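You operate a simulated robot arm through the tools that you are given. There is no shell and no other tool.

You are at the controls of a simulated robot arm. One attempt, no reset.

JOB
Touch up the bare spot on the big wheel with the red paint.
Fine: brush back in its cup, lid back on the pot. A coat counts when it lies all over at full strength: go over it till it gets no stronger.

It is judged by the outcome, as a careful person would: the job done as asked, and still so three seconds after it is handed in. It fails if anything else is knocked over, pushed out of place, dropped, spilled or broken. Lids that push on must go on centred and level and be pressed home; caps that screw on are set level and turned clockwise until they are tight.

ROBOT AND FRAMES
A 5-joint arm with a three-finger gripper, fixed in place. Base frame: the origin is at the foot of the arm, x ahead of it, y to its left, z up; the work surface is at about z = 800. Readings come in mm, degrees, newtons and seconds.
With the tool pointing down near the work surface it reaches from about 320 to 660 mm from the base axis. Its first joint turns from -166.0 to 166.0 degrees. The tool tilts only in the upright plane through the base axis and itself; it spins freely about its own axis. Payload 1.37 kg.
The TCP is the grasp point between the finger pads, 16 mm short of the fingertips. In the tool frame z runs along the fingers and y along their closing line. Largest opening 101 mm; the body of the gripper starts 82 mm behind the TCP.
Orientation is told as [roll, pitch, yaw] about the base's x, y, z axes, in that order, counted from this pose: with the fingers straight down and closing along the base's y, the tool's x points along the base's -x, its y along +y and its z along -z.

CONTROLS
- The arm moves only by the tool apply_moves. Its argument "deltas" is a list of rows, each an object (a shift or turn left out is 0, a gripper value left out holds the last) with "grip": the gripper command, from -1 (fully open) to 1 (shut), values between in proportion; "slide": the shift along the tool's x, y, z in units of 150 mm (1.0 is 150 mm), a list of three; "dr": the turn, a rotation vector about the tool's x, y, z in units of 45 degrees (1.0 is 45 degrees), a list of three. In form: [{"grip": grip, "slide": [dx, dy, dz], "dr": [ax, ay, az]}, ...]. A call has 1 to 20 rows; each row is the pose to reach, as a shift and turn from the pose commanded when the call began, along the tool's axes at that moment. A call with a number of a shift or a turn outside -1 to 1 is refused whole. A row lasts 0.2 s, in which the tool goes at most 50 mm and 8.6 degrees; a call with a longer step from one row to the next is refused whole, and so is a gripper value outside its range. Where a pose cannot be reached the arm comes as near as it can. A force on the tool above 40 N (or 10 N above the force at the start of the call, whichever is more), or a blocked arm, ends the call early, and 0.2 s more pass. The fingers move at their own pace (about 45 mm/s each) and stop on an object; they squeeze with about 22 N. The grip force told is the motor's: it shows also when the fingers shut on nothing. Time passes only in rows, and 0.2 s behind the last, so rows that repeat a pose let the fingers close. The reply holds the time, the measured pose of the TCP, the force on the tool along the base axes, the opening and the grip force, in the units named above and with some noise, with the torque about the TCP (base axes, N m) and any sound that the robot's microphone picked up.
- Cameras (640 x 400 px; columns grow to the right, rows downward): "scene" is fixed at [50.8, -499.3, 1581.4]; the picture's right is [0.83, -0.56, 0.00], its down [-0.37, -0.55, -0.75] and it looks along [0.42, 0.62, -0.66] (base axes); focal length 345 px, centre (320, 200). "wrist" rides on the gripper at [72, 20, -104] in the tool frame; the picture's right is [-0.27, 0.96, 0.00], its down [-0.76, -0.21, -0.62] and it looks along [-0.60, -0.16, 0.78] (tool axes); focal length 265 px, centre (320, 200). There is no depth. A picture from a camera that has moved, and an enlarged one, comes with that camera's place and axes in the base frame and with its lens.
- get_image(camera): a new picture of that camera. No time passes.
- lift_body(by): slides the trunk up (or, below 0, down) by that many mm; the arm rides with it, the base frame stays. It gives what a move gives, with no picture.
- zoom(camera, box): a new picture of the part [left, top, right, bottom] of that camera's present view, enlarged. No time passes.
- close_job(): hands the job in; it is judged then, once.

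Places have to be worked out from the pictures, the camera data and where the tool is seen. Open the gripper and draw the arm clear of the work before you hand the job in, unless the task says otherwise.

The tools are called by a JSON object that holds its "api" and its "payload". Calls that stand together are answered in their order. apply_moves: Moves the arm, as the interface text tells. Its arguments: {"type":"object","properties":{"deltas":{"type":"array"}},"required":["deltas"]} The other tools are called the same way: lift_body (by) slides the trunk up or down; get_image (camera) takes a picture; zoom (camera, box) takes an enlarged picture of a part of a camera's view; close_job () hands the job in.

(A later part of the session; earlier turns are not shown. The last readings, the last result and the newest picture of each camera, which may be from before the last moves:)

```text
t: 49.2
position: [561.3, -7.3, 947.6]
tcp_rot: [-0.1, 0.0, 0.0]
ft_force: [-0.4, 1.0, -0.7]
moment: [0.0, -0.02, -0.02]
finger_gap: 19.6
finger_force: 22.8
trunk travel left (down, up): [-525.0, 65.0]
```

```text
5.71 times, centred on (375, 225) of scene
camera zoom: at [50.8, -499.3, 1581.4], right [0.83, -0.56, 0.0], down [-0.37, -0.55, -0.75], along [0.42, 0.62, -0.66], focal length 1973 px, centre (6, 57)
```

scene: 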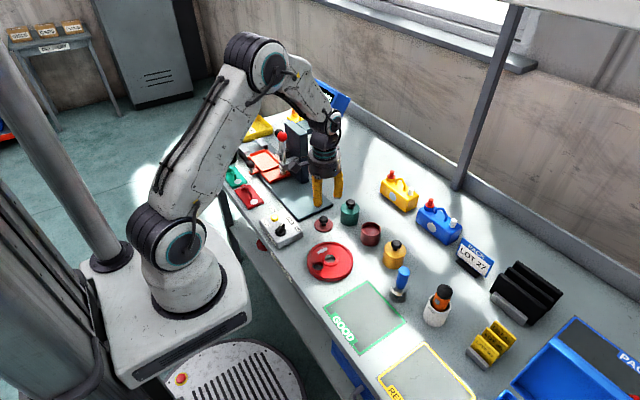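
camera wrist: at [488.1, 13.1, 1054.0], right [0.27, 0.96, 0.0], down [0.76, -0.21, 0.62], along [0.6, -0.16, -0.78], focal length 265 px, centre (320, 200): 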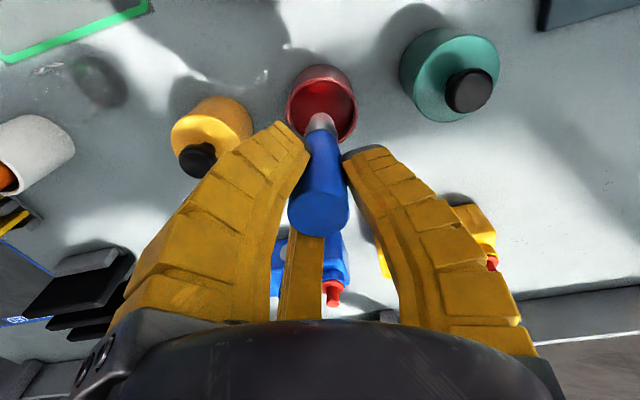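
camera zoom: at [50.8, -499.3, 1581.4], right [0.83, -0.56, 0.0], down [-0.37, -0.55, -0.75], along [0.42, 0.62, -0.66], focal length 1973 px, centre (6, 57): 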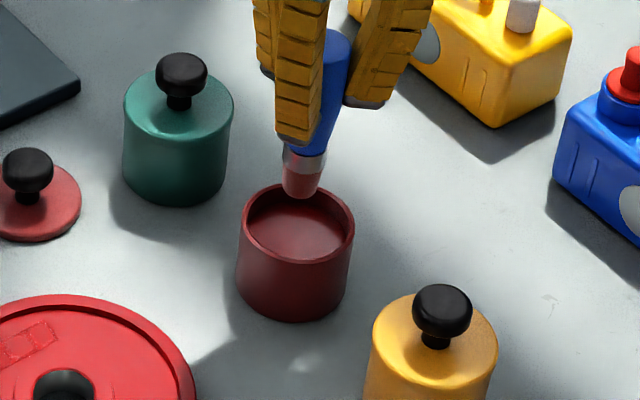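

Reloaded. I'll go back over the spot.

{"api": "apply_moves", "payload": {"deltas": [{"grip": 1.0, "slide": [0.25, 0.057, 0]}, {"slide": [0.5, 0.113, 0]}, {"slide": [0.75, 0.17, 0]}, {"slide": [0.983, 0.226, 0.05]}, {"slide": [0.983, 0.226, 0.25]}, {"slide": [0.983, 0.226, 0.3]}, {"slide": [0.983, 0.226, 0.3]}]}}

{"api": "zoom", "payload": {"camera": "wrist", "box": [250, 60, 390, 200]}}

{"api": "zoom", "payload": {"camera": "scene", "box": [315, 225, 355, 265]}}

```text
t: 50.8
position: [416.6, 28.0, 903.7]
tcp_rot: [0.0, 0.0, -0.1]
ft_force: [1.3, -0.1, 0.1]
moment: [0.01, 0.01, -0.02]
finger_gap: 19.4
finger_force: 21.8
trunk travel left (down, up): [-525.0, 65.0]
```

```text
2.86 times, centred on (320, 130) of wrist
camera zoom: at [344.0, 47.3, 1006.4], right [0.27, 0.96, 0.0], down [0.76, -0.21, 0.62], along [0.6, -0.16, -0.78], focal length 758 px, centre (320, 400)
```

zoom: 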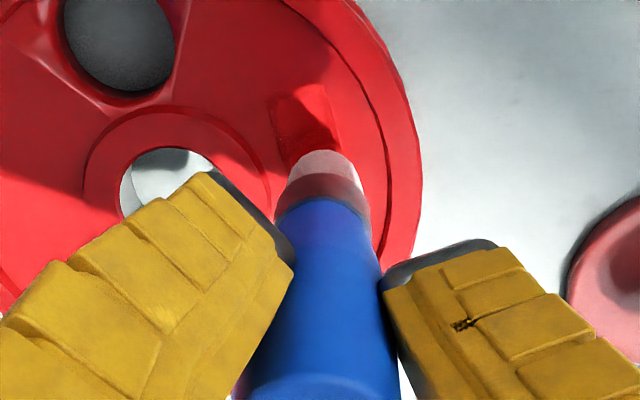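

```text
10.00 times, centred on (335, 245) of scene
camera zoom: at [50.8, -499.3, 1581.4], right [0.83, -0.56, 0.0], down [-0.37, -0.55, -0.75], along [0.42, 0.62, -0.66], focal length 3453 px, centre (170, -250)
```

zoom: 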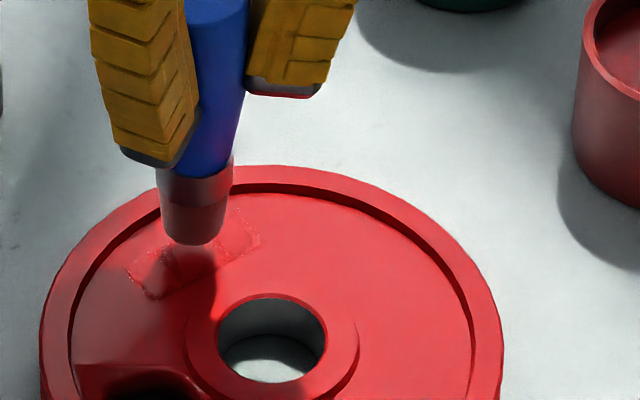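

I'll lower to contact and check the force first.

{"api": "apply_moves", "payload": {"deltas": [{"grip": 1.0, "slide": [0.005, -0.008, 0.025]}, {"slide": [0.005, -0.008, 0.044]}, {"slide": [0.005, -0.008, 0.05]}]}}

{"api": "zoom", "payload": {"camera": "wrist", "box": [250, 60, 390, 200]}}

```text
t: 51.6
position: [414.2, 26.5, 895.4]
tcp_rot: [0.0, 0.0, 0.0]
ft_force: [-0.7, -0.2, -0.2]
moment: [-0.01, -0.01, 0.01]
finger_gap: 20.0
finger_force: 21.1
trunk travel left (down, up): [-525.0, 65.0]
```

```text
2.86 times, centred on (320, 130) of wrist
camera zoom: at [342.2, 45.1, 999.5], right [0.27, 0.96, 0.0], down [0.76, -0.21, 0.62], along [0.6, -0.16, -0.78], focal length 758 px, centre (320, 400)
```

zoom: 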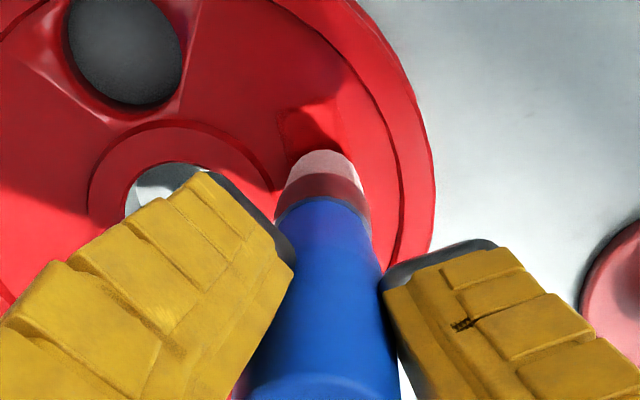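

Right at the contact threshold (true z 895.5). I'll press ~0.9 mm further and run four lanes over the whole spot.

{"api": "apply_moves", "payload": {"deltas": [{"grip": 1.0, "slide": [0, 0, 0.006]}, {"slide": [0.0867, -0.0153, 0.006]}, {"slide": [0.0267, -0.0187, 0.006]}, {"slide": [-0.04, -0.0227, 0.006]}, {"slide": [-0.1067, -0.026, 0.006]}, {"slide": [-0.1067, -0.0093, 0.006]}, {"slide": [-0.04, -0.006, 0.006]}, {"slide": [0.0267, -0.002, 0.006]}, {"slide": [0.0867, 0.0013, 0.006]}, {"slide": [0.0867, 0.018, 0.006]}, {"slide": [0.0267, 0.0147, 0.006]}, {"slide": [-0.04, 0.0107, 0.006]}, {"slide": [-0.1067, 0.0073, 0.006]}, {"slide": [-0.1067, 0.0273, 0.006]}, {"slide": [-0.04, 0.0307, 0.006]}, {"slide": [0.0267, 0.0347, 0.006]}, {"slide": [0.0867, 0.038, 0.006]}, {"slide": [0, 0, 0.006]}]}}

{"api": "zoom", "payload": {"camera": "wrist", "box": [250, 60, 390, 200]}}

```text
t: 55.4
position: [414.3, 26.1, 893.9]
tcp_rot: [0.0, 0.1, 0.0]
ft_force: [0.3, -1.1, 1.7]
moment: [-0.06, 0.0, 0.01]
finger_gap: 20.4
finger_force: 21.8
trunk travel left (down, up): [-525.0, 65.0]
```

```text
2.86 times, centred on (320, 130) of wrist
camera zoom: at [341.7, 45.7, 999.0], right [0.27, 0.96, 0.0], down [0.76, -0.21, 0.62], along [0.6, -0.16, -0.78], focal length 758 px, centre (320, 400)
```

zoom: 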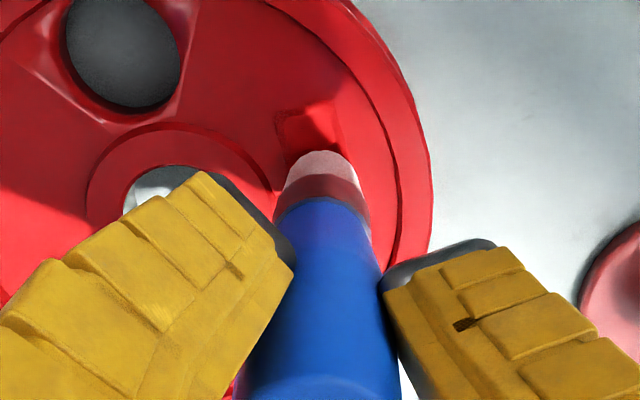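

Light contact throughout (1.7 N at the end). I'll do one more full set with slightly firmer pressure, then inspect.

{"api": "apply_moves", "payload": {"deltas": [{"grip": 1.0, "slide": [0, 0, 0.003]}, {"slide": [0.0867, -0.0153, 0.003]}, {"slide": [0.0267, -0.0187, 0.003]}, {"slide": [-0.04, -0.0227, 0.003]}, {"slide": [-0.1067, -0.026, 0.003]}, {"slide": [-0.1067, -0.0093, 0.003]}, {"slide": [-0.04, -0.006, 0.003]}, {"slide": [0.0267, -0.002, 0.003]}, {"slide": [0.0867, 0.0013, 0.003]}, {"slide": [0.0867, 0.018, 0.003]}, {"slide": [0.0267, 0.0147, 0.003]}, {"slide": [-0.04, 0.0107, 0.003]}, {"slide": [-0.1067, 0.0073, 0.003]}, {"slide": [-0.1067, 0.0273, 0.003]}, {"slide": [-0.04, 0.0307, 0.003]}, {"slide": [0.0267, 0.0347, 0.003]}, {"slide": [0.0867, 0.038, 0.003]}, {"slide": [0, 0, 0.003]}]}}

{"api": "apply_moves", "payload": {"deltas": [{"grip": 1.0, "slide": [0, 0, -0.1]}, {"slide": [0.0, 0.0, -0.25]}, {"slide": [-0.15, -0.05, -0.36]}, {"slide": [-0.3, -0.1, -0.36]}, {"slide": [-0.3, -0.1, -0.36]}]}}

{"api": "zoom", "payload": {"camera": "scene", "box": [322, 245, 336, 259]}}

{"api": "zoom", "payload": {"camera": "wrist", "box": [280, 0, 370, 70]}}

```text
t: 59.2
position: [408.8, 24.5, 894.7]
tcp_rot: [0.0, 0.1, 0.0]
ft_force: [-1.3, -0.5, 4.9]
moment: [-0.05, 0.13, -0.02]
finger_gap: 21.5
finger_force: 21.9
trunk travel left (down, up): [-525.0, 65.0]
```

```text
t: 60.4
position: [458.3, 10.5, 946.5]
tcp_rot: [0.0, 0.0, 0.0]
ft_force: [0.5, 0.2, -0.7]
moment: [0.03, 0.01, -0.02]
finger_gap: 19.7
finger_force: 21.9
trunk travel left (down, up): [-525.0, 65.0]
```

```text
16.00 times, centred on (329, 252) of scene
camera zoom: at [50.8, -499.3, 1581.4], right [0.83, -0.56, 0.0], down [-0.37, -0.55, -0.75], along [0.42, 0.62, -0.66], focal length 5525 px, centre (176, -632)
```

zoom: 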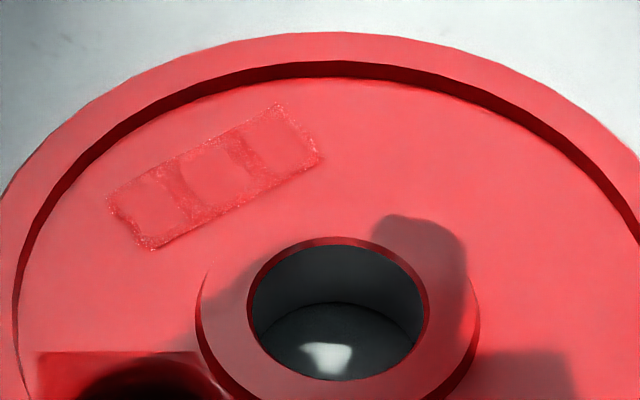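

```text
5.71 times, centred on (325, 35) of wrist
camera zoom: at [385.8, 30.1, 1051.4], right [0.27, 0.96, 0.0], down [0.76, -0.21, 0.62], along [0.6, -0.16, -0.78], focal length 1517 px, centre (291, 1143)
```

zoom: 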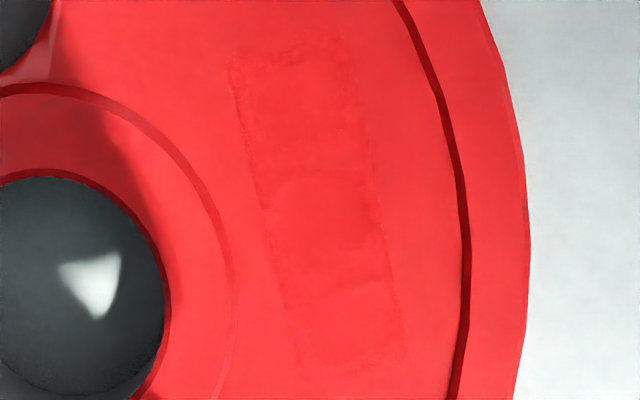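

The patch is unchanged after the extra load, so the coat is even and no stronger. The wheel hasn't moved either. Now I'll return the brush: rise and carry it high toward the cup.

{"api": "apply_moves", "payload": {"deltas": [{"grip": 1.0, "slide": [0, 0, -0.29]}, {"slide": [-0.05, -0.25, -0.29]}, {"slide": [-0.1, -0.5, -0.29]}, {"slide": [-0.15, -0.75, -0.29]}, {"slide": [-0.2, -1.0, -0.29]}]}}

{"api": "get_image", "payload": {"camera": "wrist"}}

{"api": "zoom", "payload": {"camera": "scene", "box": [360, 220, 440, 300]}}

```text
t: 61.6
position: [490.5, -143.4, 990.1]
tcp_rot: [0.0, 0.0, 0.0]
ft_force: [-0.2, 0.5, -1.1]
moment: [0.02, 0.01, 0.05]
finger_gap: 19.5
finger_force: 21.8
trunk travel left (down, up): [-525.0, 65.0]
```

```text
taken
camera wrist: at [418.8, -125.0, 1094.8], right [0.26, 0.96, 0.0], down [0.76, -0.21, 0.62], along [0.6, -0.16, -0.78], focal length 265 px, centre (320, 200)
```

wrist: 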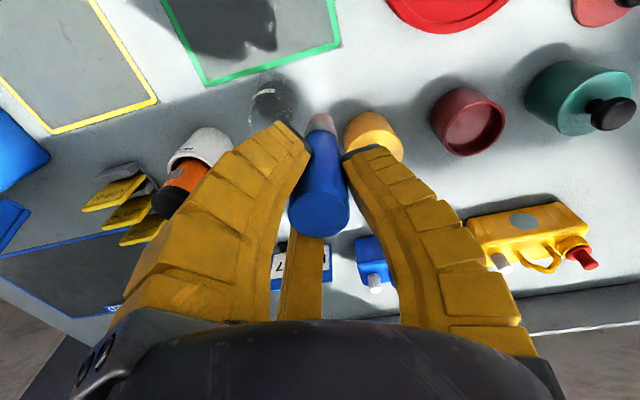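

```text
5.00 times, centred on (400, 260) of scene
camera zoom: at [50.8, -499.3, 1581.4], right [0.83, -0.56, 0.0], down [-0.37, -0.55, -0.75], along [0.42, 0.62, -0.66], focal length 1727 px, centre (-80, -100)
```

zoom: 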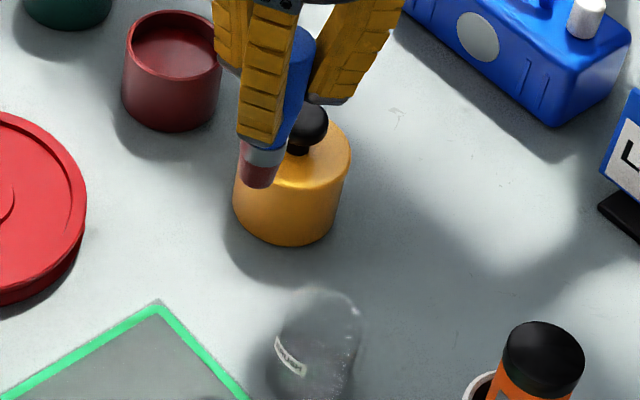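

I'll zoom on the empty glass cup to locate its mouth.

{"api": "zoom", "payload": {"camera": "wrist", "box": [230, 60, 330, 140]}}

{"api": "zoom", "payload": {"camera": "scene", "box": [380, 265, 425, 310]}}

```text
5.00 times, centred on (280, 100) of wrist
camera zoom: at [418.8, -125.0, 1094.8], right [0.26, 0.96, 0.0], down [0.76, -0.21, 0.62], along [0.6, -0.16, -0.78], focal length 1327 px, centre (520, 700)
```

zoom: 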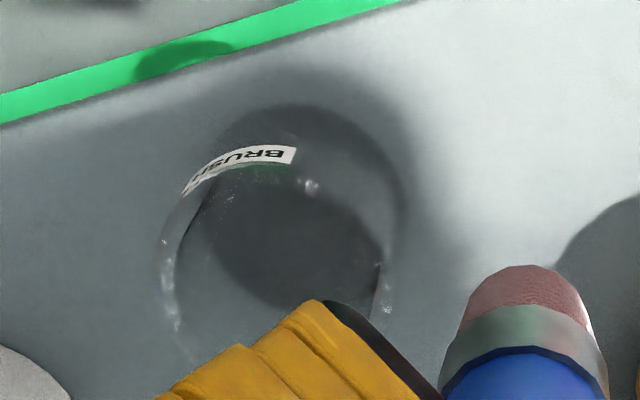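

```text
8.89 times, centred on (402, 288) of scene
camera zoom: at [50.8, -499.3, 1581.4], right [0.83, -0.56, 0.0], down [-0.37, -0.55, -0.75], along [0.42, 0.62, -0.66], focal length 3070 px, centre (-413, -578)
```

zoom: 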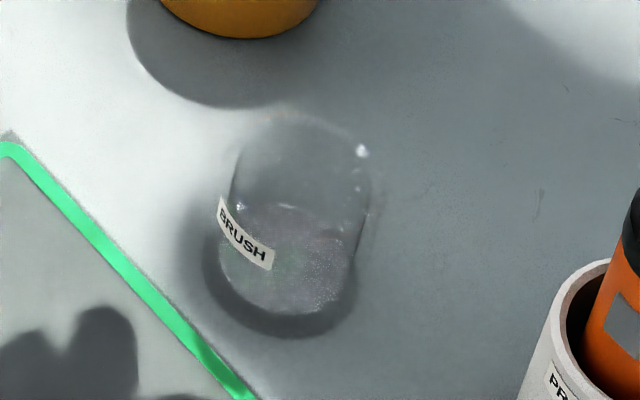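

The cup matches its original place (rim z≈840, mouth ≈39 mm across, axis ≈(498.7, -197)). I'll position above it with the tip still clear of the rim.

{"api": "apply_moves", "payload": {"deltas": [{"grip": 1.0, "slide": [-0.025, -0.17, 0]}, {"slide": [-0.051, -0.347, 0.0]}, {"slide": [-0.051, -0.347, 0.13]}, {"slide": [-0.051, -0.347, 0.27]}, {"slide": [-0.051, -0.347, 0.27]}]}}

{"api": "zoom", "payload": {"camera": "wrist", "box": [250, 50, 390, 190]}}

{"api": "zoom", "payload": {"camera": "scene", "box": [370, 240, 430, 300]}}

```text
t: 62.8
position: [497.6, -191.8, 951.0]
tcp_rot: [0.1, 0.0, 0.0]
ft_force: [0.0, 0.0, -0.1]
moment: [-0.03, -0.02, -0.02]
finger_gap: 19.9
finger_force: 21.7
trunk travel left (down, up): [-525.0, 65.0]
```

```text
2.86 times, centred on (320, 120) of wrist
camera zoom: at [424.0, -173.7, 1055.3], right [0.27, 0.96, 0.0], down [0.76, -0.21, 0.62], along [0.6, -0.16, -0.78], focal length 758 px, centre (320, 429)
```

zoom: 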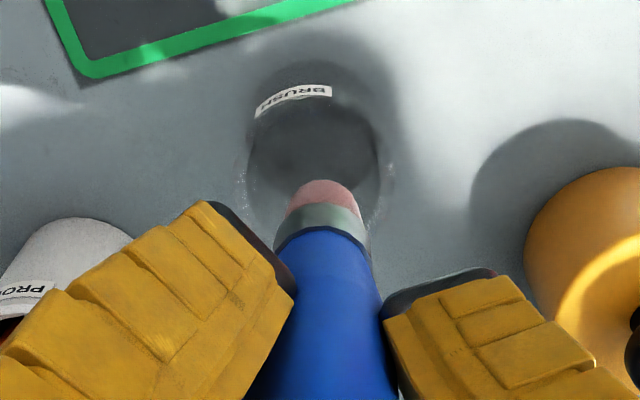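

```text
6.67 times, centred on (400, 270) of scene
camera zoom: at [50.8, -499.3, 1581.4], right [0.83, -0.56, 0.0], down [-0.37, -0.55, -0.75], along [0.42, 0.62, -0.66], focal length 2302 px, centre (-213, -267)
```

zoom: 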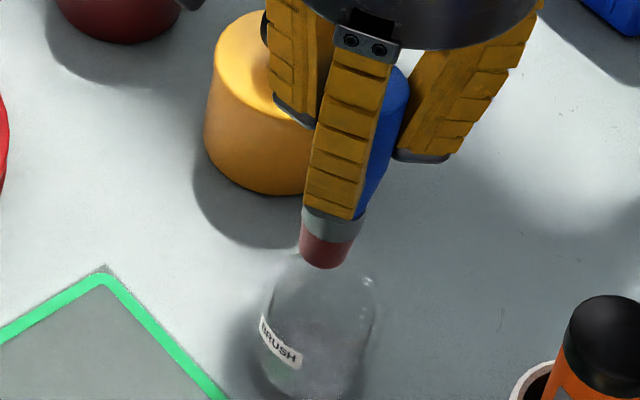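

The brush tip is over the cup mouth; I'm ~2.5 mm short in x and 3.3 mm off in y from the original stance. I'll correct and lower to just at the rim level.

{"api": "apply_moves", "payload": {"deltas": [{"grip": 1.0, "slide": [-0.0167, -0.022, 0.0]}, {"slide": [-0.0167, -0.022, 0.06]}, {"slide": [-0.0167, -0.022, 0.11]}, {"slide": [-0.0167, -0.022, 0.11]}]}}

{"api": "zoom", "payload": {"camera": "wrist", "box": [250, 50, 390, 190]}}

{"api": "zoom", "payload": {"camera": "scene", "box": [370, 240, 430, 300]}}

```text
t: 63.8
position: [498.3, -192.1, 935.4]
tcp_rot: [0.0, 0.0, -0.1]
ft_force: [0.4, 1.1, -0.1]
moment: [0.02, -0.02, 0.0]
finger_gap: 19.3
finger_force: 21.6
trunk travel left (down, up): [-525.0, 65.0]
```

```text
2.86 times, centred on (320, 120) of wrist
camera zoom: at [426.0, -174.2, 1038.5], right [0.27, 0.96, 0.0], down [0.76, -0.21, 0.62], along [0.6, -0.16, -0.78], focal length 758 px, centre (320, 429)
```

zoom: 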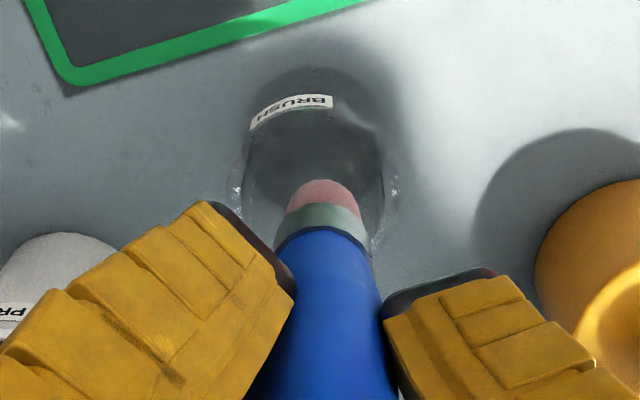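

```text
6.67 times, centred on (400, 270) of scene
camera zoom: at [50.8, -499.3, 1581.4], right [0.83, -0.56, 0.0], down [-0.37, -0.55, -0.75], along [0.42, 0.62, -0.66], focal length 2302 px, centre (-213, -267)
```

zoom: 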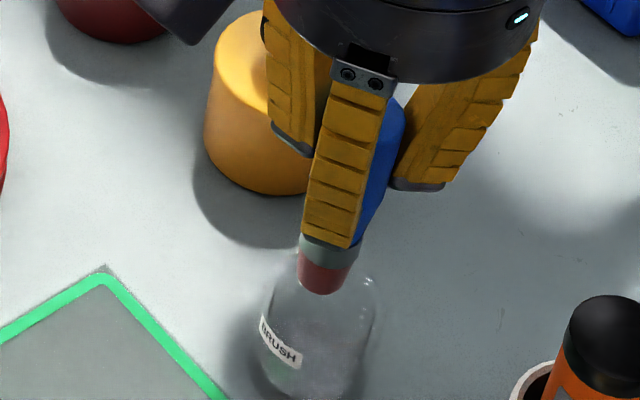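

Still ~2 mm off in y. I'll nudge and lower into the cup mouth a little.

{"api": "apply_moves", "payload": {"deltas": [{"grip": 1.0, "slide": [-0.003, -0.015, 0.0]}, {"slide": [-0.003, -0.015, 0.05]}, {"slide": [-0.003, -0.015, 0.1]}, {"slide": [-0.003, -0.015, 0.1]}]}}

{"api": "zoom", "payload": {"camera": "wrist", "box": [250, 50, 390, 190]}}

{"api": "zoom", "payload": {"camera": "scene", "box": [370, 240, 430, 300]}}

```text
t: 64.8
position: [500.1, -196.7, 918.3]
tcp_rot: [0.0, -0.1, 0.1]
ft_force: [0.9, -0.2, -0.5]
moment: [0.02, -0.03, 0.0]
finger_gap: 20.0
finger_force: 22.1
trunk travel left (down, up): [-525.0, 65.0]
```

```text
2.86 times, centred on (320, 120) of wrist
camera zoom: at [428.1, -177.2, 1023.3], right [0.27, 0.96, 0.0], down [0.76, -0.21, 0.62], along [0.6, -0.16, -0.78], focal length 758 px, centre (320, 429)
```

zoom: 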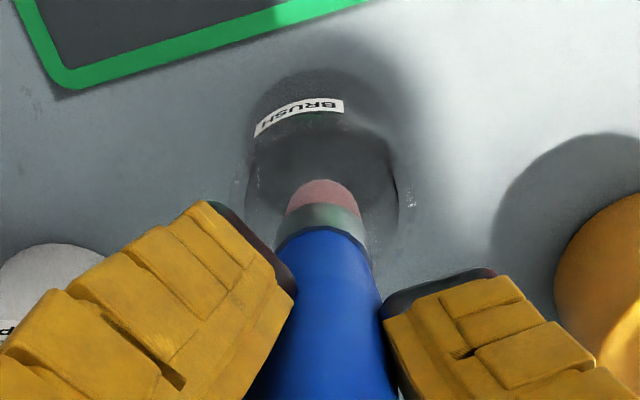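

```text
6.67 times, centred on (400, 270) of scene
camera zoom: at [50.8, -499.3, 1581.4], right [0.83, -0.56, 0.0], down [-0.37, -0.55, -0.75], along [0.42, 0.62, -0.66], focal length 2302 px, centre (-213, -267)
```

zoom: 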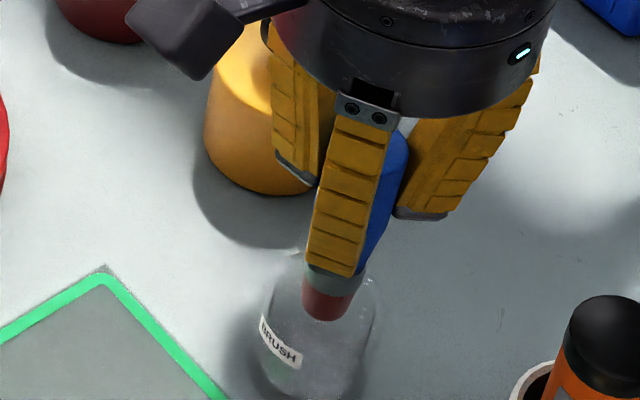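

The tip is centred and entering the cup. I'll lower to about 1–2 mm above its original standing height.

{"api": "apply_moves", "payload": {"deltas": [{"grip": 1.0, "slide": [0.009, 0.0, 0.06]}, {"slide": [0.009, 0.0, 0.12]}, {"slide": [0.009, 0.0, 0.18]}, {"slide": [0.009, 0.0, 0.215]}, {"slide": [0.009, 0.0, 0.215]}]}}

{"api": "zoom", "payload": {"camera": "wrist", "box": [240, 80, 400, 240]}}

{"api": "zoom", "payload": {"camera": "scene", "box": [370, 240, 430, 300]}}

```text
t: 66.0
position: [497.1, -196.2, 886.2]
tcp_rot: [0.0, 0.0, -0.1]
ft_force: [1.1, -0.4, -0.7]
moment: [-0.01, 0.02, -0.03]
finger_gap: 19.8
finger_force: 22.1
trunk travel left (down, up): [-525.0, 65.0]
```

```text
2.50 times, centred on (320, 160) of wrist
camera zoom: at [425.1, -177.4, 990.5], right [0.27, 0.96, 0.0], down [0.76, -0.21, 0.62], along [0.6, -0.16, -0.78], focal length 664 px, centre (320, 300)
```

zoom: 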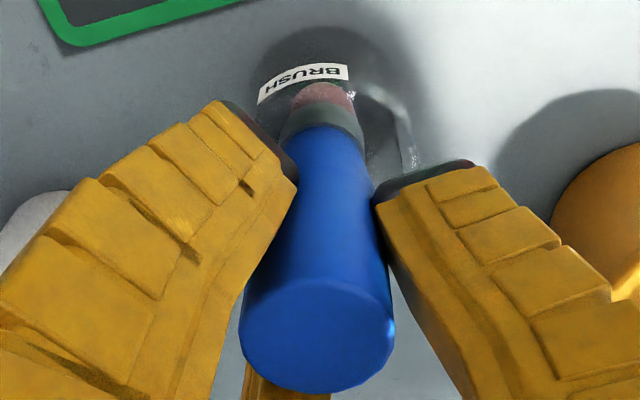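

```text
6.67 times, centred on (400, 270) of scene
camera zoom: at [50.8, -499.3, 1581.4], right [0.83, -0.56, 0.0], down [-0.37, -0.55, -0.75], along [0.42, 0.62, -0.66], focal length 2302 px, centre (-213, -267)
```

zoom: 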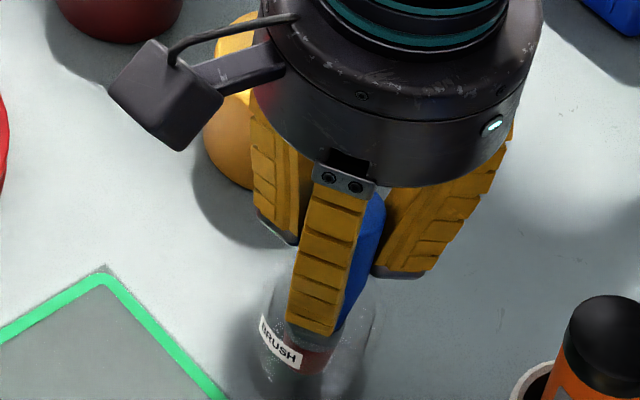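

Down to 886.5. I'll lower the last 1–2 mm until it rests on the cup floor.

{"api": "apply_moves", "payload": {"deltas": [{"grip": 1.0, "slide": [-0.006, 0.0, 0.006]}, {"slide": [-0.008, 0.0, 0.01]}, {"slide": [-0.008, 0.0, 0.01]}]}}

{"api": "zoom", "payload": {"camera": "wrist", "box": [240, 80, 400, 240]}}

```text
t: 66.8
position: [498.7, -196.5, 885.8]
tcp_rot: [0.0, 0.1, 0.0]
ft_force: [-0.2, -0.7, -1.0]
moment: [0.01, 0.02, 0.02]
finger_gap: 19.5
finger_force: 21.3
trunk travel left (down, up): [-525.0, 65.0]
```

```text
2.50 times, centred on (320, 160) of wrist
camera zoom: at [426.8, -177.8, 989.5], right [0.27, 0.96, 0.0], down [0.76, -0.21, 0.62], along [0.6, -0.16, -0.78], focal length 664 px, centre (320, 300)
```

zoom: 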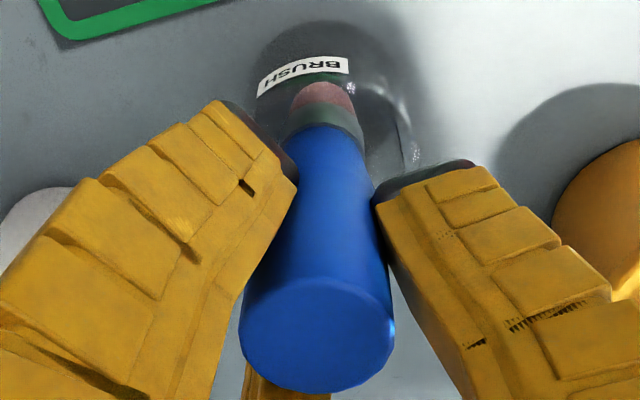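

No contact yet at 885.5. I'll lower another 1.3 mm.

{"api": "apply_moves", "payload": {"deltas": [{"grip": 1.0, "slide": [0, 0.004, 0.005]}, {"slide": [0, 0.004, 0.009]}, {"slide": [0, 0.004, 0.009]}]}}

{"api": "zoom", "payload": {"camera": "wrist", "box": [240, 80, 400, 240]}}

```text
t: 67.6
position: [498.3, -196.2, 884.0]
tcp_rot: [0.0, 0.1, 0.0]
ft_force: [-0.2, 0.5, -0.3]
moment: [-0.02, -0.01, 0.01]
finger_gap: 19.6
finger_force: 21.8
trunk travel left (down, up): [-525.0, 65.0]
```

```text
2.50 times, centred on (320, 160) of wrist
camera zoom: at [426.3, -176.8, 987.8], right [0.27, 0.96, 0.0], down [0.76, -0.21, 0.62], along [0.6, -0.16, -0.78], focal length 664 px, centre (320, 300)
```

zoom: 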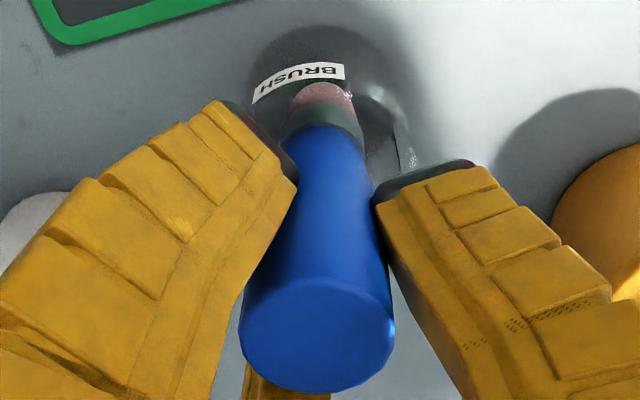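

Still free at 883.8; the brush probably crept up slightly in the jaws. I'll continue down in small steps.

{"api": "apply_moves", "payload": {"deltas": [{"grip": 1.0, "slide": [0, 0, 0.005]}, {"slide": [0, 0, 0.01]}]}}

{"api": "zoom", "payload": {"camera": "scene", "box": [380, 255, 420, 295]}}

```text
t: 68.2
position: [498.1, -195.8, 882.8]
tcp_rot: [-0.1, 0.0, 0.0]
ft_force: [-1.0, 0.2, 2.6]
moment: [0.01, 0.05, 0.04]
finger_gap: 20.5
finger_force: 22.2
trunk travel left (down, up): [-525.0, 65.0]
```

```text
10.00 times, centred on (400, 275) of scene
camera zoom: at [50.8, -499.3, 1581.4], right [0.83, -0.56, 0.0], down [-0.37, -0.55, -0.75], along [0.42, 0.62, -0.66], focal length 3453 px, centre (-480, -550)
```

zoom: 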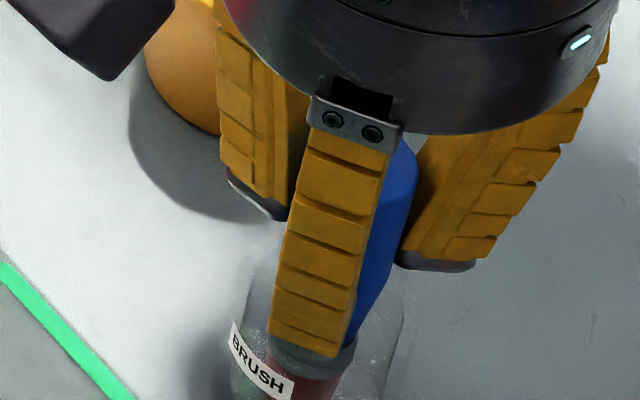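

It now rests on the cup floor (2.6 N). I'll open the jaws slowly, then rise straight up.

{"api": "apply_moves", "payload": {"deltas": [{"grip": 0.5}, {"grip": 0.3}, {"grip": 0.0}, {"grip": -0.2}, {"grip": -0.2}]}}

{"api": "zoom", "payload": {"camera": "wrist", "box": [240, 80, 400, 240]}}

```text
t: 69.4
position: [498.3, -195.7, 882.8]
tcp_rot: [0.0, -0.1, 0.0]
ft_force: [0.7, 0.5, 0.6]
moment: [0.02, -0.01, 0.02]
finger_gap: 64.2
finger_force: 1.9
trunk travel left (down, up): [-525.0, 65.0]
```

```text
2.50 times, centred on (320, 160) of wrist
camera zoom: at [426.4, -176.7, 987.0], right [0.27, 0.96, 0.0], down [0.76, -0.21, 0.62], along [0.6, -0.16, -0.78], focal length 664 px, centre (320, 300)
```

zoom: 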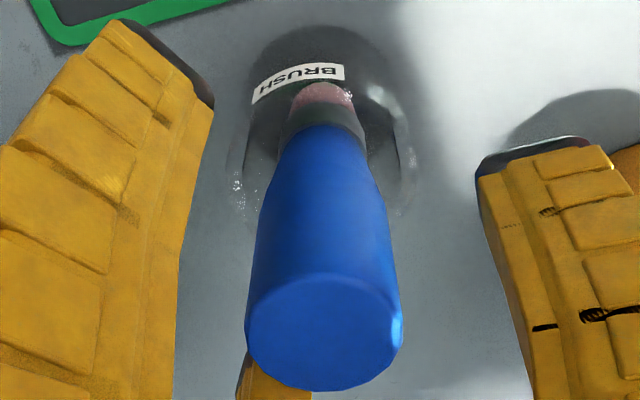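

The brush stands free and upright in its cup. I'll rise straight up.

{"api": "apply_moves", "payload": {"deltas": [{"grip": -0.2, "slide": [0, 0, -0.1]}, {"slide": [0, 0, -0.3]}, {"slide": [0, 0, -0.55]}, {"slide": [0, 0, -0.8]}]}}

{"api": "get_image", "payload": {"camera": "wrist"}}

{"api": "get_image", "payload": {"camera": "scene"}}

```text
t: 70.4
position: [499.4, -194.2, 1002.6]
tcp_rot: [0.1, 0.0, -0.2]
ft_force: [0.0, -0.9, -0.6]
moment: [0.0, 0.0, 0.01]
finger_gap: 64.0
finger_force: 2.3
trunk travel left (down, up): [-525.0, 65.0]
```

```text
taken
camera wrist: at [427.7, -176.5, 1107.1], right [0.27, 0.96, 0.0], down [0.76, -0.21, 0.62], along [0.6, -0.16, -0.78], focal length 265 px, centre (320, 200)
```

wrist: 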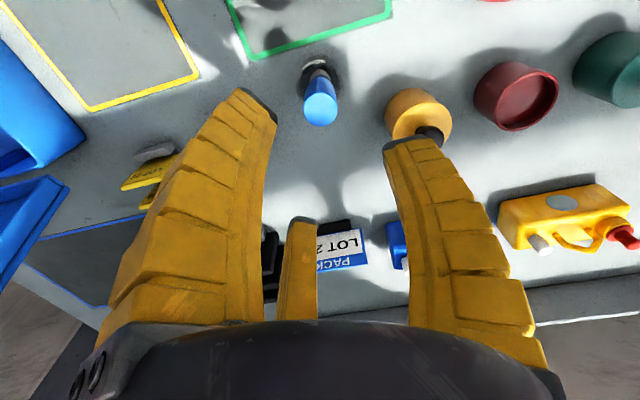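

```text
taken
```

scene: 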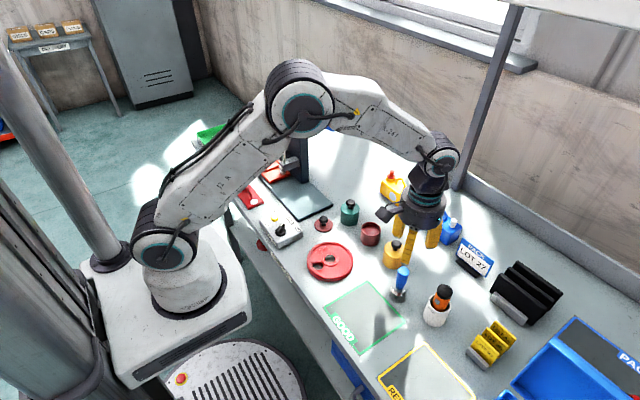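

The brush is home. Now I'll head to the lid near (480, 118), travelling high.

{"api": "apply_moves", "payload": {"deltas": [{"grip": 0.0, "slide": [0.05, 0.33, 0]}, {"slide": [0.1, 0.66, 0]}, {"slide": [0.12, 0.98, 0]}]}}

{"api": "apply_moves", "payload": {"deltas": [{"grip": 0.0, "slide": [0.0, 0.33, 0]}, {"slide": [0.0, 0.66, 0]}, {"slide": [0.0, 0.98, 0.1]}, {"slide": [0.0, 0.98, 0.3]}, {"slide": [0.0, 0.98, 0.3]}]}}

{"api": "get_image", "payload": {"camera": "wrist"}}

```text
t: 71.2
position: [481.5, -45.5, 999.7]
tcp_rot: [-0.1, 0.0, 0.0]
ft_force: [-0.3, 0.4, 0.7]
moment: [0.02, -0.02, 0.02]
finger_gap: 54.4
finger_force: 3.6
trunk travel left (down, up): [-525.0, 65.0]
```

```text
refused: row 3 steps farther than a row can; nothing moved
```

```text
taken
camera wrist: at [409.9, -27.7, 1105.0], right [0.27, 0.96, 0.0], down [0.76, -0.21, 0.62], along [0.6, -0.17, -0.78], focal length 265 px, centre (320, 200)
```

wrist: 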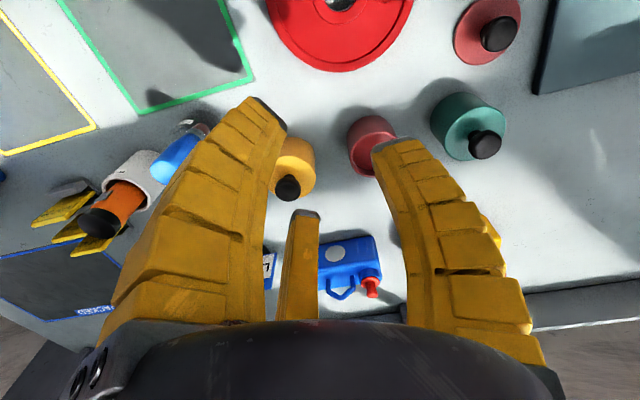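

That second move was refused (step too long), so I'll redo it with shorter steps.

{"api": "apply_moves", "payload": {"deltas": [{"grip": 0.0, "slide": [0.0, 0.3, 0]}, {"slide": [0.0, 0.6, 0]}, {"slide": [0.0, 0.88, 0.05]}, {"slide": [0.0, 1.0, 0.25]}, {"slide": [0.0, 1.0, 0.4]}, {"slide": [0.0, 1.0, 0.4]}]}}

{"api": "get_image", "payload": {"camera": "wrist"}}

{"api": "zoom", "payload": {"camera": "wrist", "box": [280, 40, 400, 160]}}

```text
t: 72.6
position: [484.8, 99.5, 941.4]
tcp_rot: [0.0, 0.0, -0.1]
ft_force: [-0.3, 0.7, 0.6]
moment: [0.01, 0.03, 0.02]
finger_gap: 54.8
finger_force: 2.4
trunk travel left (down, up): [-525.0, 65.0]
```

```text
taken
camera wrist: at [411.8, 118.7, 1045.9], right [0.27, 0.96, 0.0], down [0.76, -0.21, 0.62], along [0.6, -0.16, -0.78], focal length 265 px, centre (320, 200)
```

wrist: 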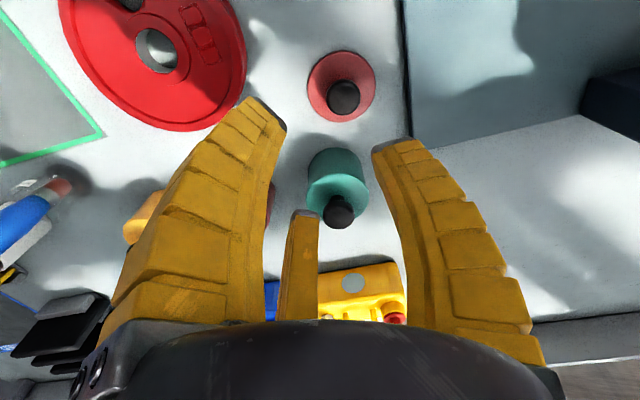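

```text
3.33 times, centred on (340, 100) of wrist
camera zoom: at [411.8, 118.7, 1045.9], right [0.27, 0.96, 0.0], down [0.76, -0.21, 0.62], along [0.6, -0.16, -0.78], focal length 885 px, centre (253, 533)
```

zoom: 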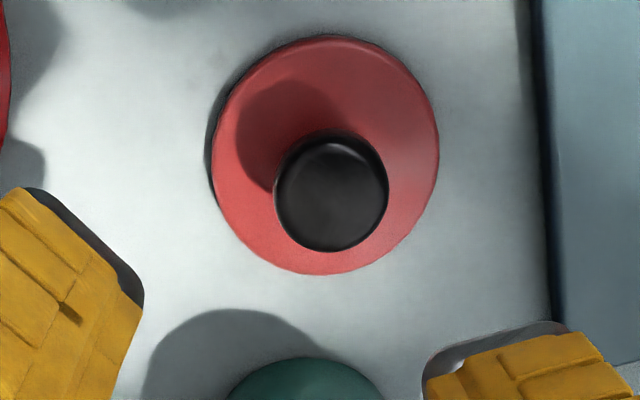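

The lid is at about (481, 118.6), lid top z≈805.5. I'll position above it with the jaws slightly narrower to stay clear of the teal pot.

{"api": "apply_moves", "payload": {"deltas": [{"grip": 0.05, "slide": [0.0187, 0.1327, 0.1]}, {"slide": [0.0187, 0.1327, 0.3]}, {"slide": [0.0187, 0.1327, 0.48]}, {"slide": [0.0187, 0.1327, 0.48]}]}}

{"api": "zoom", "payload": {"camera": "wrist", "box": [250, 60, 390, 200]}}

{"api": "zoom", "payload": {"camera": "scene", "box": [290, 175, 360, 245]}}

```text
t: 73.6
position: [480.0, 123.3, 870.2]
tcp_rot: [0.0, 0.1, -0.1]
ft_force: [0.1, 0.6, 0.3]
moment: [-0.02, 0.0, -0.01]
finger_gap: 51.9
finger_force: 3.2
trunk travel left (down, up): [-525.0, 65.0]
```

```text
2.86 times, centred on (320, 130) of wrist
camera zoom: at [407.3, 141.2, 975.4], right [0.27, 0.96, 0.0], down [0.76, -0.21, 0.62], along [0.6, -0.16, -0.78], focal length 758 px, centre (320, 400)
```

zoom: 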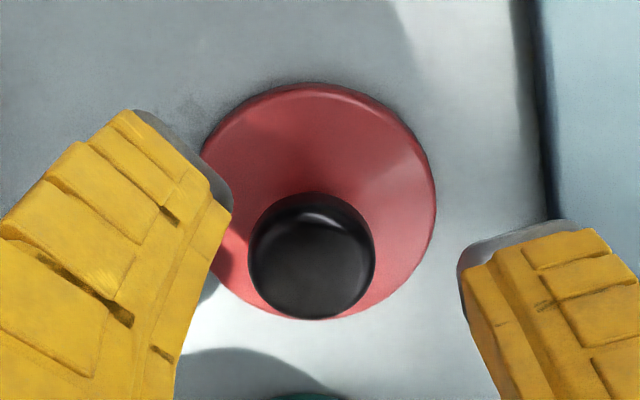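

```text
5.71 times, centred on (325, 210) of scene
camera zoom: at [50.8, -499.3, 1581.4], right [0.83, -0.56, 0.0], down [-0.37, -0.55, -0.75], along [0.42, 0.62, -0.66], focal length 1973 px, centre (291, 143)
```

zoom: 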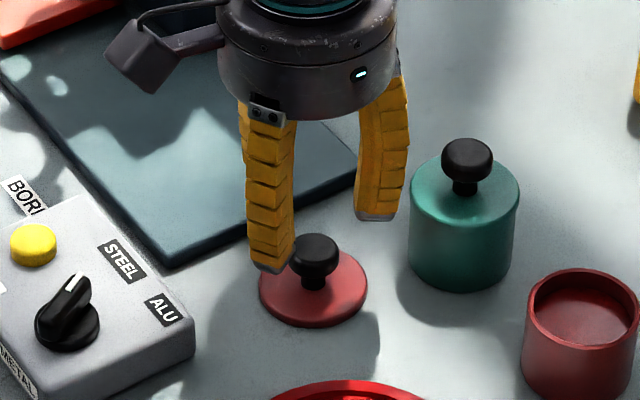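

I'm within ~2–3 mm of the knob axis. I'll correct and descend to the grasp height, then re-check centring before closing.

{"api": "apply_moves", "payload": {"deltas": [{"grip": 0.05, "slide": [-0.0133, -0.016, 0.08]}, {"slide": [-0.0133, -0.016, 0.17]}, {"slide": [-0.0133, -0.016, 0.25]}, {"slide": [-0.0133, -0.016, 0.297]}, {"slide": [-0.0133, -0.016, 0.297]}]}}

{"api": "zoom", "payload": {"camera": "wrist", "box": [240, 80, 400, 240]}}

{"api": "zoom", "payload": {"camera": "scene", "box": [290, 175, 360, 245]}}

```text
t: 74.8
position: [479.8, 119.8, 828.6]
tcp_rot: [0.0, 0.0, 0.1]
ft_force: [0.1, 0.1, 0.2]
moment: [-0.01, 0.03, -0.05]
finger_gap: 51.7
finger_force: 2.7
trunk travel left (down, up): [-525.0, 65.0]
```

```text
2.50 times, centred on (320, 160) of wrist
camera zoom: at [407.8, 138.3, 931.4], right [0.27, 0.96, 0.0], down [0.76, -0.21, 0.62], along [0.6, -0.16, -0.78], focal length 664 px, centre (320, 300)
```

zoom: 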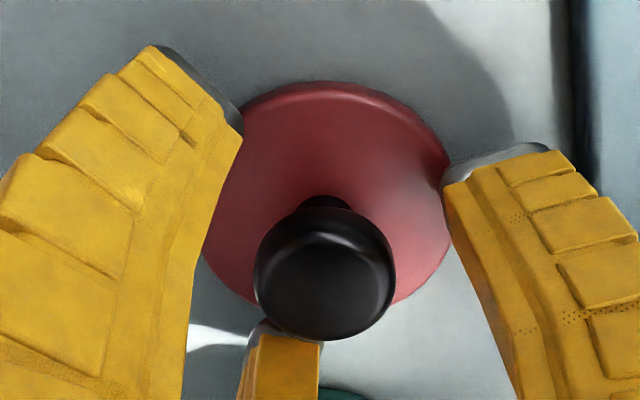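

```text
5.71 times, centred on (325, 210) of scene
camera zoom: at [50.8, -499.3, 1581.4], right [0.83, -0.56, 0.0], down [-0.37, -0.55, -0.75], along [0.42, 0.62, -0.66], focal length 1973 px, centre (291, 143)
```

zoom: 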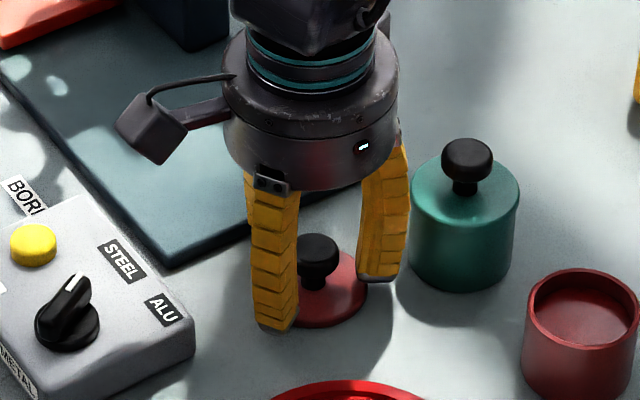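

Height relation matches the first grasp. The knob is ~1.5 mm nearer and 1.2 mm to the left of the tool axis, so I'll nudge and close.

{"api": "apply_moves", "payload": {"deltas": [{"grip": 0.05, "slide": [0.01, 0.008, 0.0]}, {"slide": [0.01, 0.008, 0.0]}, {"slide": [0.01, 0.008, 0.0]}]}}

{"api": "zoom", "payload": {"camera": "wrist", "box": [240, 80, 400, 240]}}

```text
t: 75.6
position: [478.5, 121.8, 826.3]
tcp_rot: [0.1, 0.0, 0.0]
ft_force: [-0.1, -0.3, -0.6]
moment: [0.02, -0.01, 0.0]
finger_gap: 52.0
finger_force: 2.7
trunk travel left (down, up): [-525.0, 65.0]
```

```text
2.50 times, centred on (320, 160) of wrist
camera zoom: at [406.0, 139.8, 931.3], right [0.27, 0.96, 0.0], down [0.76, -0.21, 0.62], along [0.6, -0.16, -0.78], focal length 664 px, centre (320, 300)
```

zoom: 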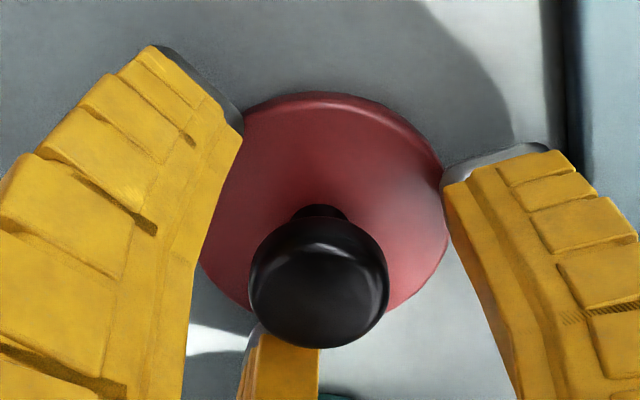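

Centred now (319, 281). I'll close on the knob.

{"api": "apply_moves", "payload": {"deltas": [{"grip": 0.3}, {"grip": 0.6}, {"grip": 1.0}, {"grip": 1.0}, {"grip": 1.0}]}}

{"api": "zoom", "payload": {"camera": "wrist", "box": [240, 80, 400, 240]}}

```text
t: 76.8
position: [479.4, 120.7, 826.6]
tcp_rot: [0.0, 0.0, 0.1]
ft_force: [0.7, 0.4, 0.1]
moment: [0.03, 0.04, 0.03]
finger_gap: 23.4
finger_force: 22.1
trunk travel left (down, up): [-525.0, 65.0]
```

```text
2.50 times, centred on (320, 160) of wrist
camera zoom: at [406.0, 139.8, 931.3], right [0.27, 0.96, 0.0], down [0.76, -0.21, 0.62], along [0.6, -0.16, -0.78], focal length 664 px, centre (320, 300)
```

zoom: 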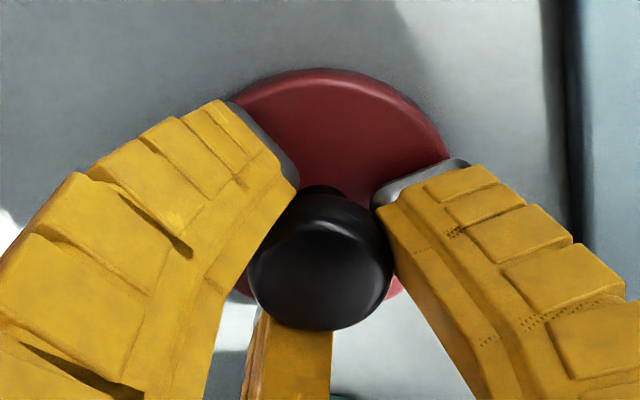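

The knob shifted in the image when gripped (row 281→258), so the lid slid ~4 mm toward the base or tilted. I'll check for tilt in the scene view.

{"api": "zoom", "payload": {"camera": "scene", "box": [300, 200, 345, 245]}}

{"api": "get_image", "payload": {"camera": "wrist"}}

```text
8.89 times, centred on (322, 222) of scene
camera zoom: at [50.8, -499.3, 1581.4], right [0.83, -0.56, 0.0], down [-0.37, -0.55, -0.75], along [0.42, 0.62, -0.66], focal length 3070 px, centre (298, 0)
```

zoom: 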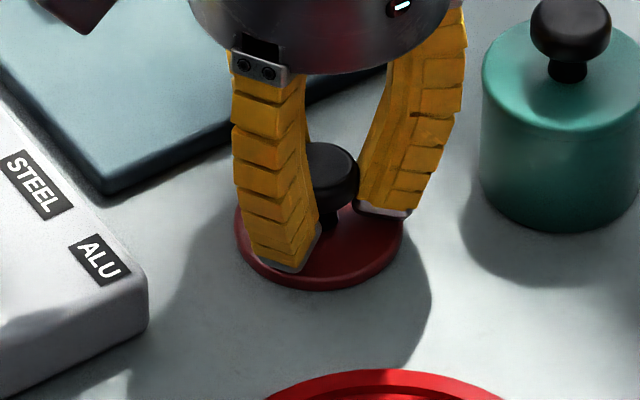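

```text
taken
camera wrist: at [406.0, 139.8, 931.3], right [0.27, 0.96, 0.0], down [0.76, -0.21, 0.62], along [0.6, -0.16, -0.78], focal length 265 px, centre (320, 200)
```

wrist: 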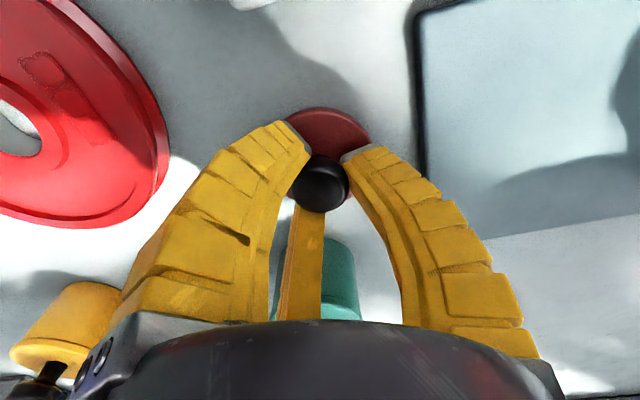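

The lid looks level and simply slid about 4 mm as the jaws centred it, so I'll account for that offset at the pot. I'll lift a little and verify it hangs level.

{"api": "apply_moves", "payload": {"deltas": [{"grip": 1.0, "slide": [0, 0, -0.03]}, {"slide": [0, 0, -0.08]}, {"slide": [0, 0, -0.2]}, {"slide": [0, 0, -0.35]}]}}

{"api": "zoom", "payload": {"camera": "scene", "box": [300, 180, 345, 225]}}

{"api": "zoom", "payload": {"camera": "wrist", "box": [240, 80, 400, 240]}}

```text
t: 77.8
position: [480.7, 123.2, 879.7]
tcp_rot: [0.0, 0.0, -0.1]
ft_force: [-0.4, -0.5, -0.8]
moment: [0.01, -0.02, 0.01]
finger_gap: 23.1
finger_force: 22.4
trunk travel left (down, up): [-525.0, 65.0]
```

```text
8.89 times, centred on (322, 202) of scene
camera zoom: at [50.8, -499.3, 1581.4], right [0.83, -0.56, 0.0], down [-0.37, -0.55, -0.75], along [0.42, 0.62, -0.66], focal length 3070 px, centre (298, 178)
```

zoom: 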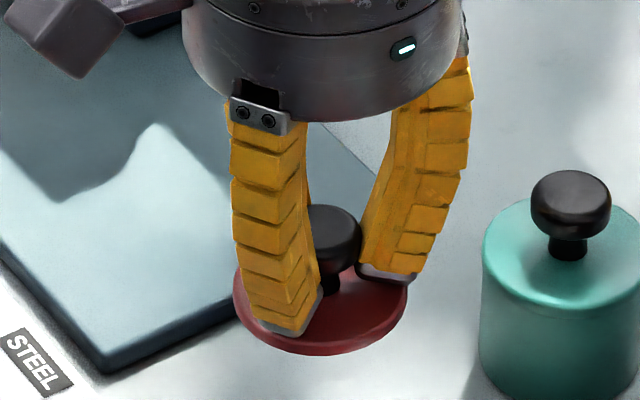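

```text
2.50 times, centred on (320, 160) of wrist
camera zoom: at [407.4, 141.4, 983.9], right [0.27, 0.96, 0.0], down [0.76, -0.21, 0.62], along [0.6, -0.16, -0.78], focal length 664 px, centre (320, 300)
```

zoom: 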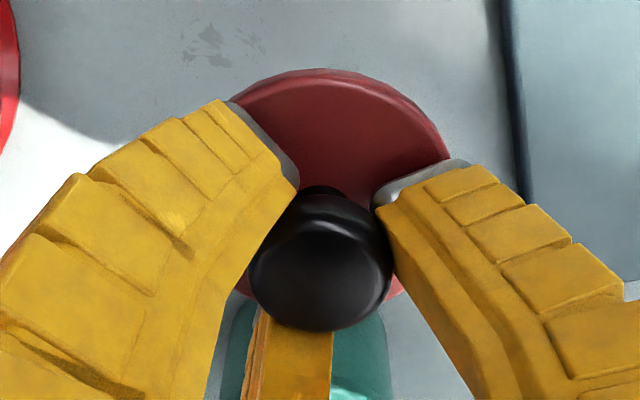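

The lid hangs level. Comparing with the original seated view, the lid sits (-4.5, +2.1) mm from where it was in the grip, so the tool must end near (567.6, -7.6) to seat it. I'll raise and carry it over the pot.

{"api": "apply_moves", "payload": {"deltas": [{"grip": 1.0, "slide": [0, 0, -0.23]}, {"slide": [0, 0, -0.46]}, {"slide": [-0.147, -0.215, -0.46]}, {"slide": [-0.294, -0.43, -0.46]}, {"slide": [-0.441, -0.645, -0.46]}, {"slide": [-0.588, -0.86, -0.46]}, {"slide": [-0.588, -0.86, -0.46]}]}}

{"api": "get_image", "payload": {"camera": "wrist"}}

{"api": "zoom", "payload": {"camera": "scene", "box": [340, 170, 410, 240]}}

```text
t: 79.4
position: [566.3, -8.2, 943.5]
tcp_rot: [-0.1, 0.0, 0.0]
ft_force: [0.0, 0.0, -0.4]
moment: [-0.02, 0.0, 0.01]
finger_gap: 23.2
finger_force: 21.8
trunk travel left (down, up): [-525.0, 65.0]
```

```text
taken
camera wrist: at [492.7, 11.2, 1048.3], right [0.26, 0.96, 0.0], down [0.76, -0.21, 0.62], along [0.6, -0.16, -0.78], focal length 265 px, centre (320, 200)
```

wrist: 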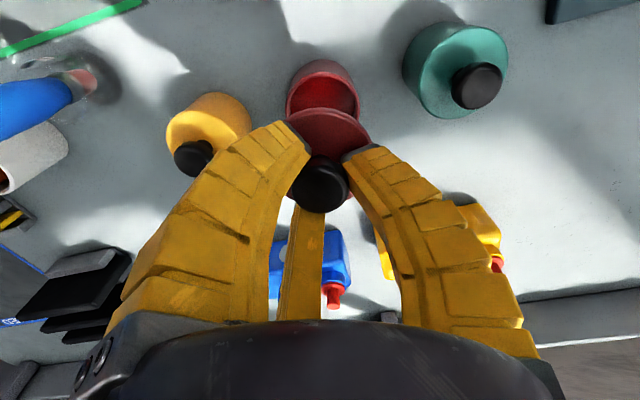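

```text
5.71 times, centred on (375, 205) of scene
camera zoom: at [50.8, -499.3, 1581.4], right [0.83, -0.56, 0.0], down [-0.37, -0.55, -0.75], along [0.42, 0.62, -0.66], focal length 1973 px, centre (6, 171)
```

zoom: 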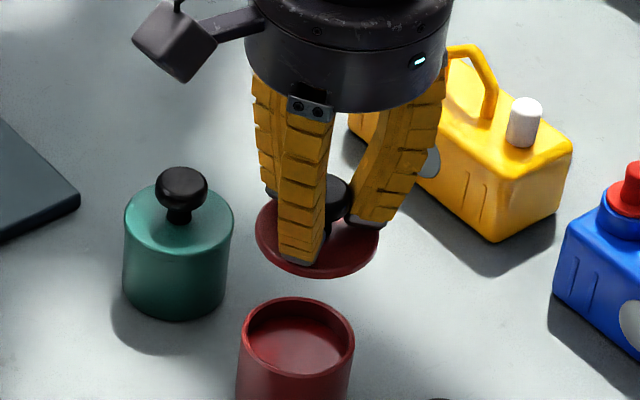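

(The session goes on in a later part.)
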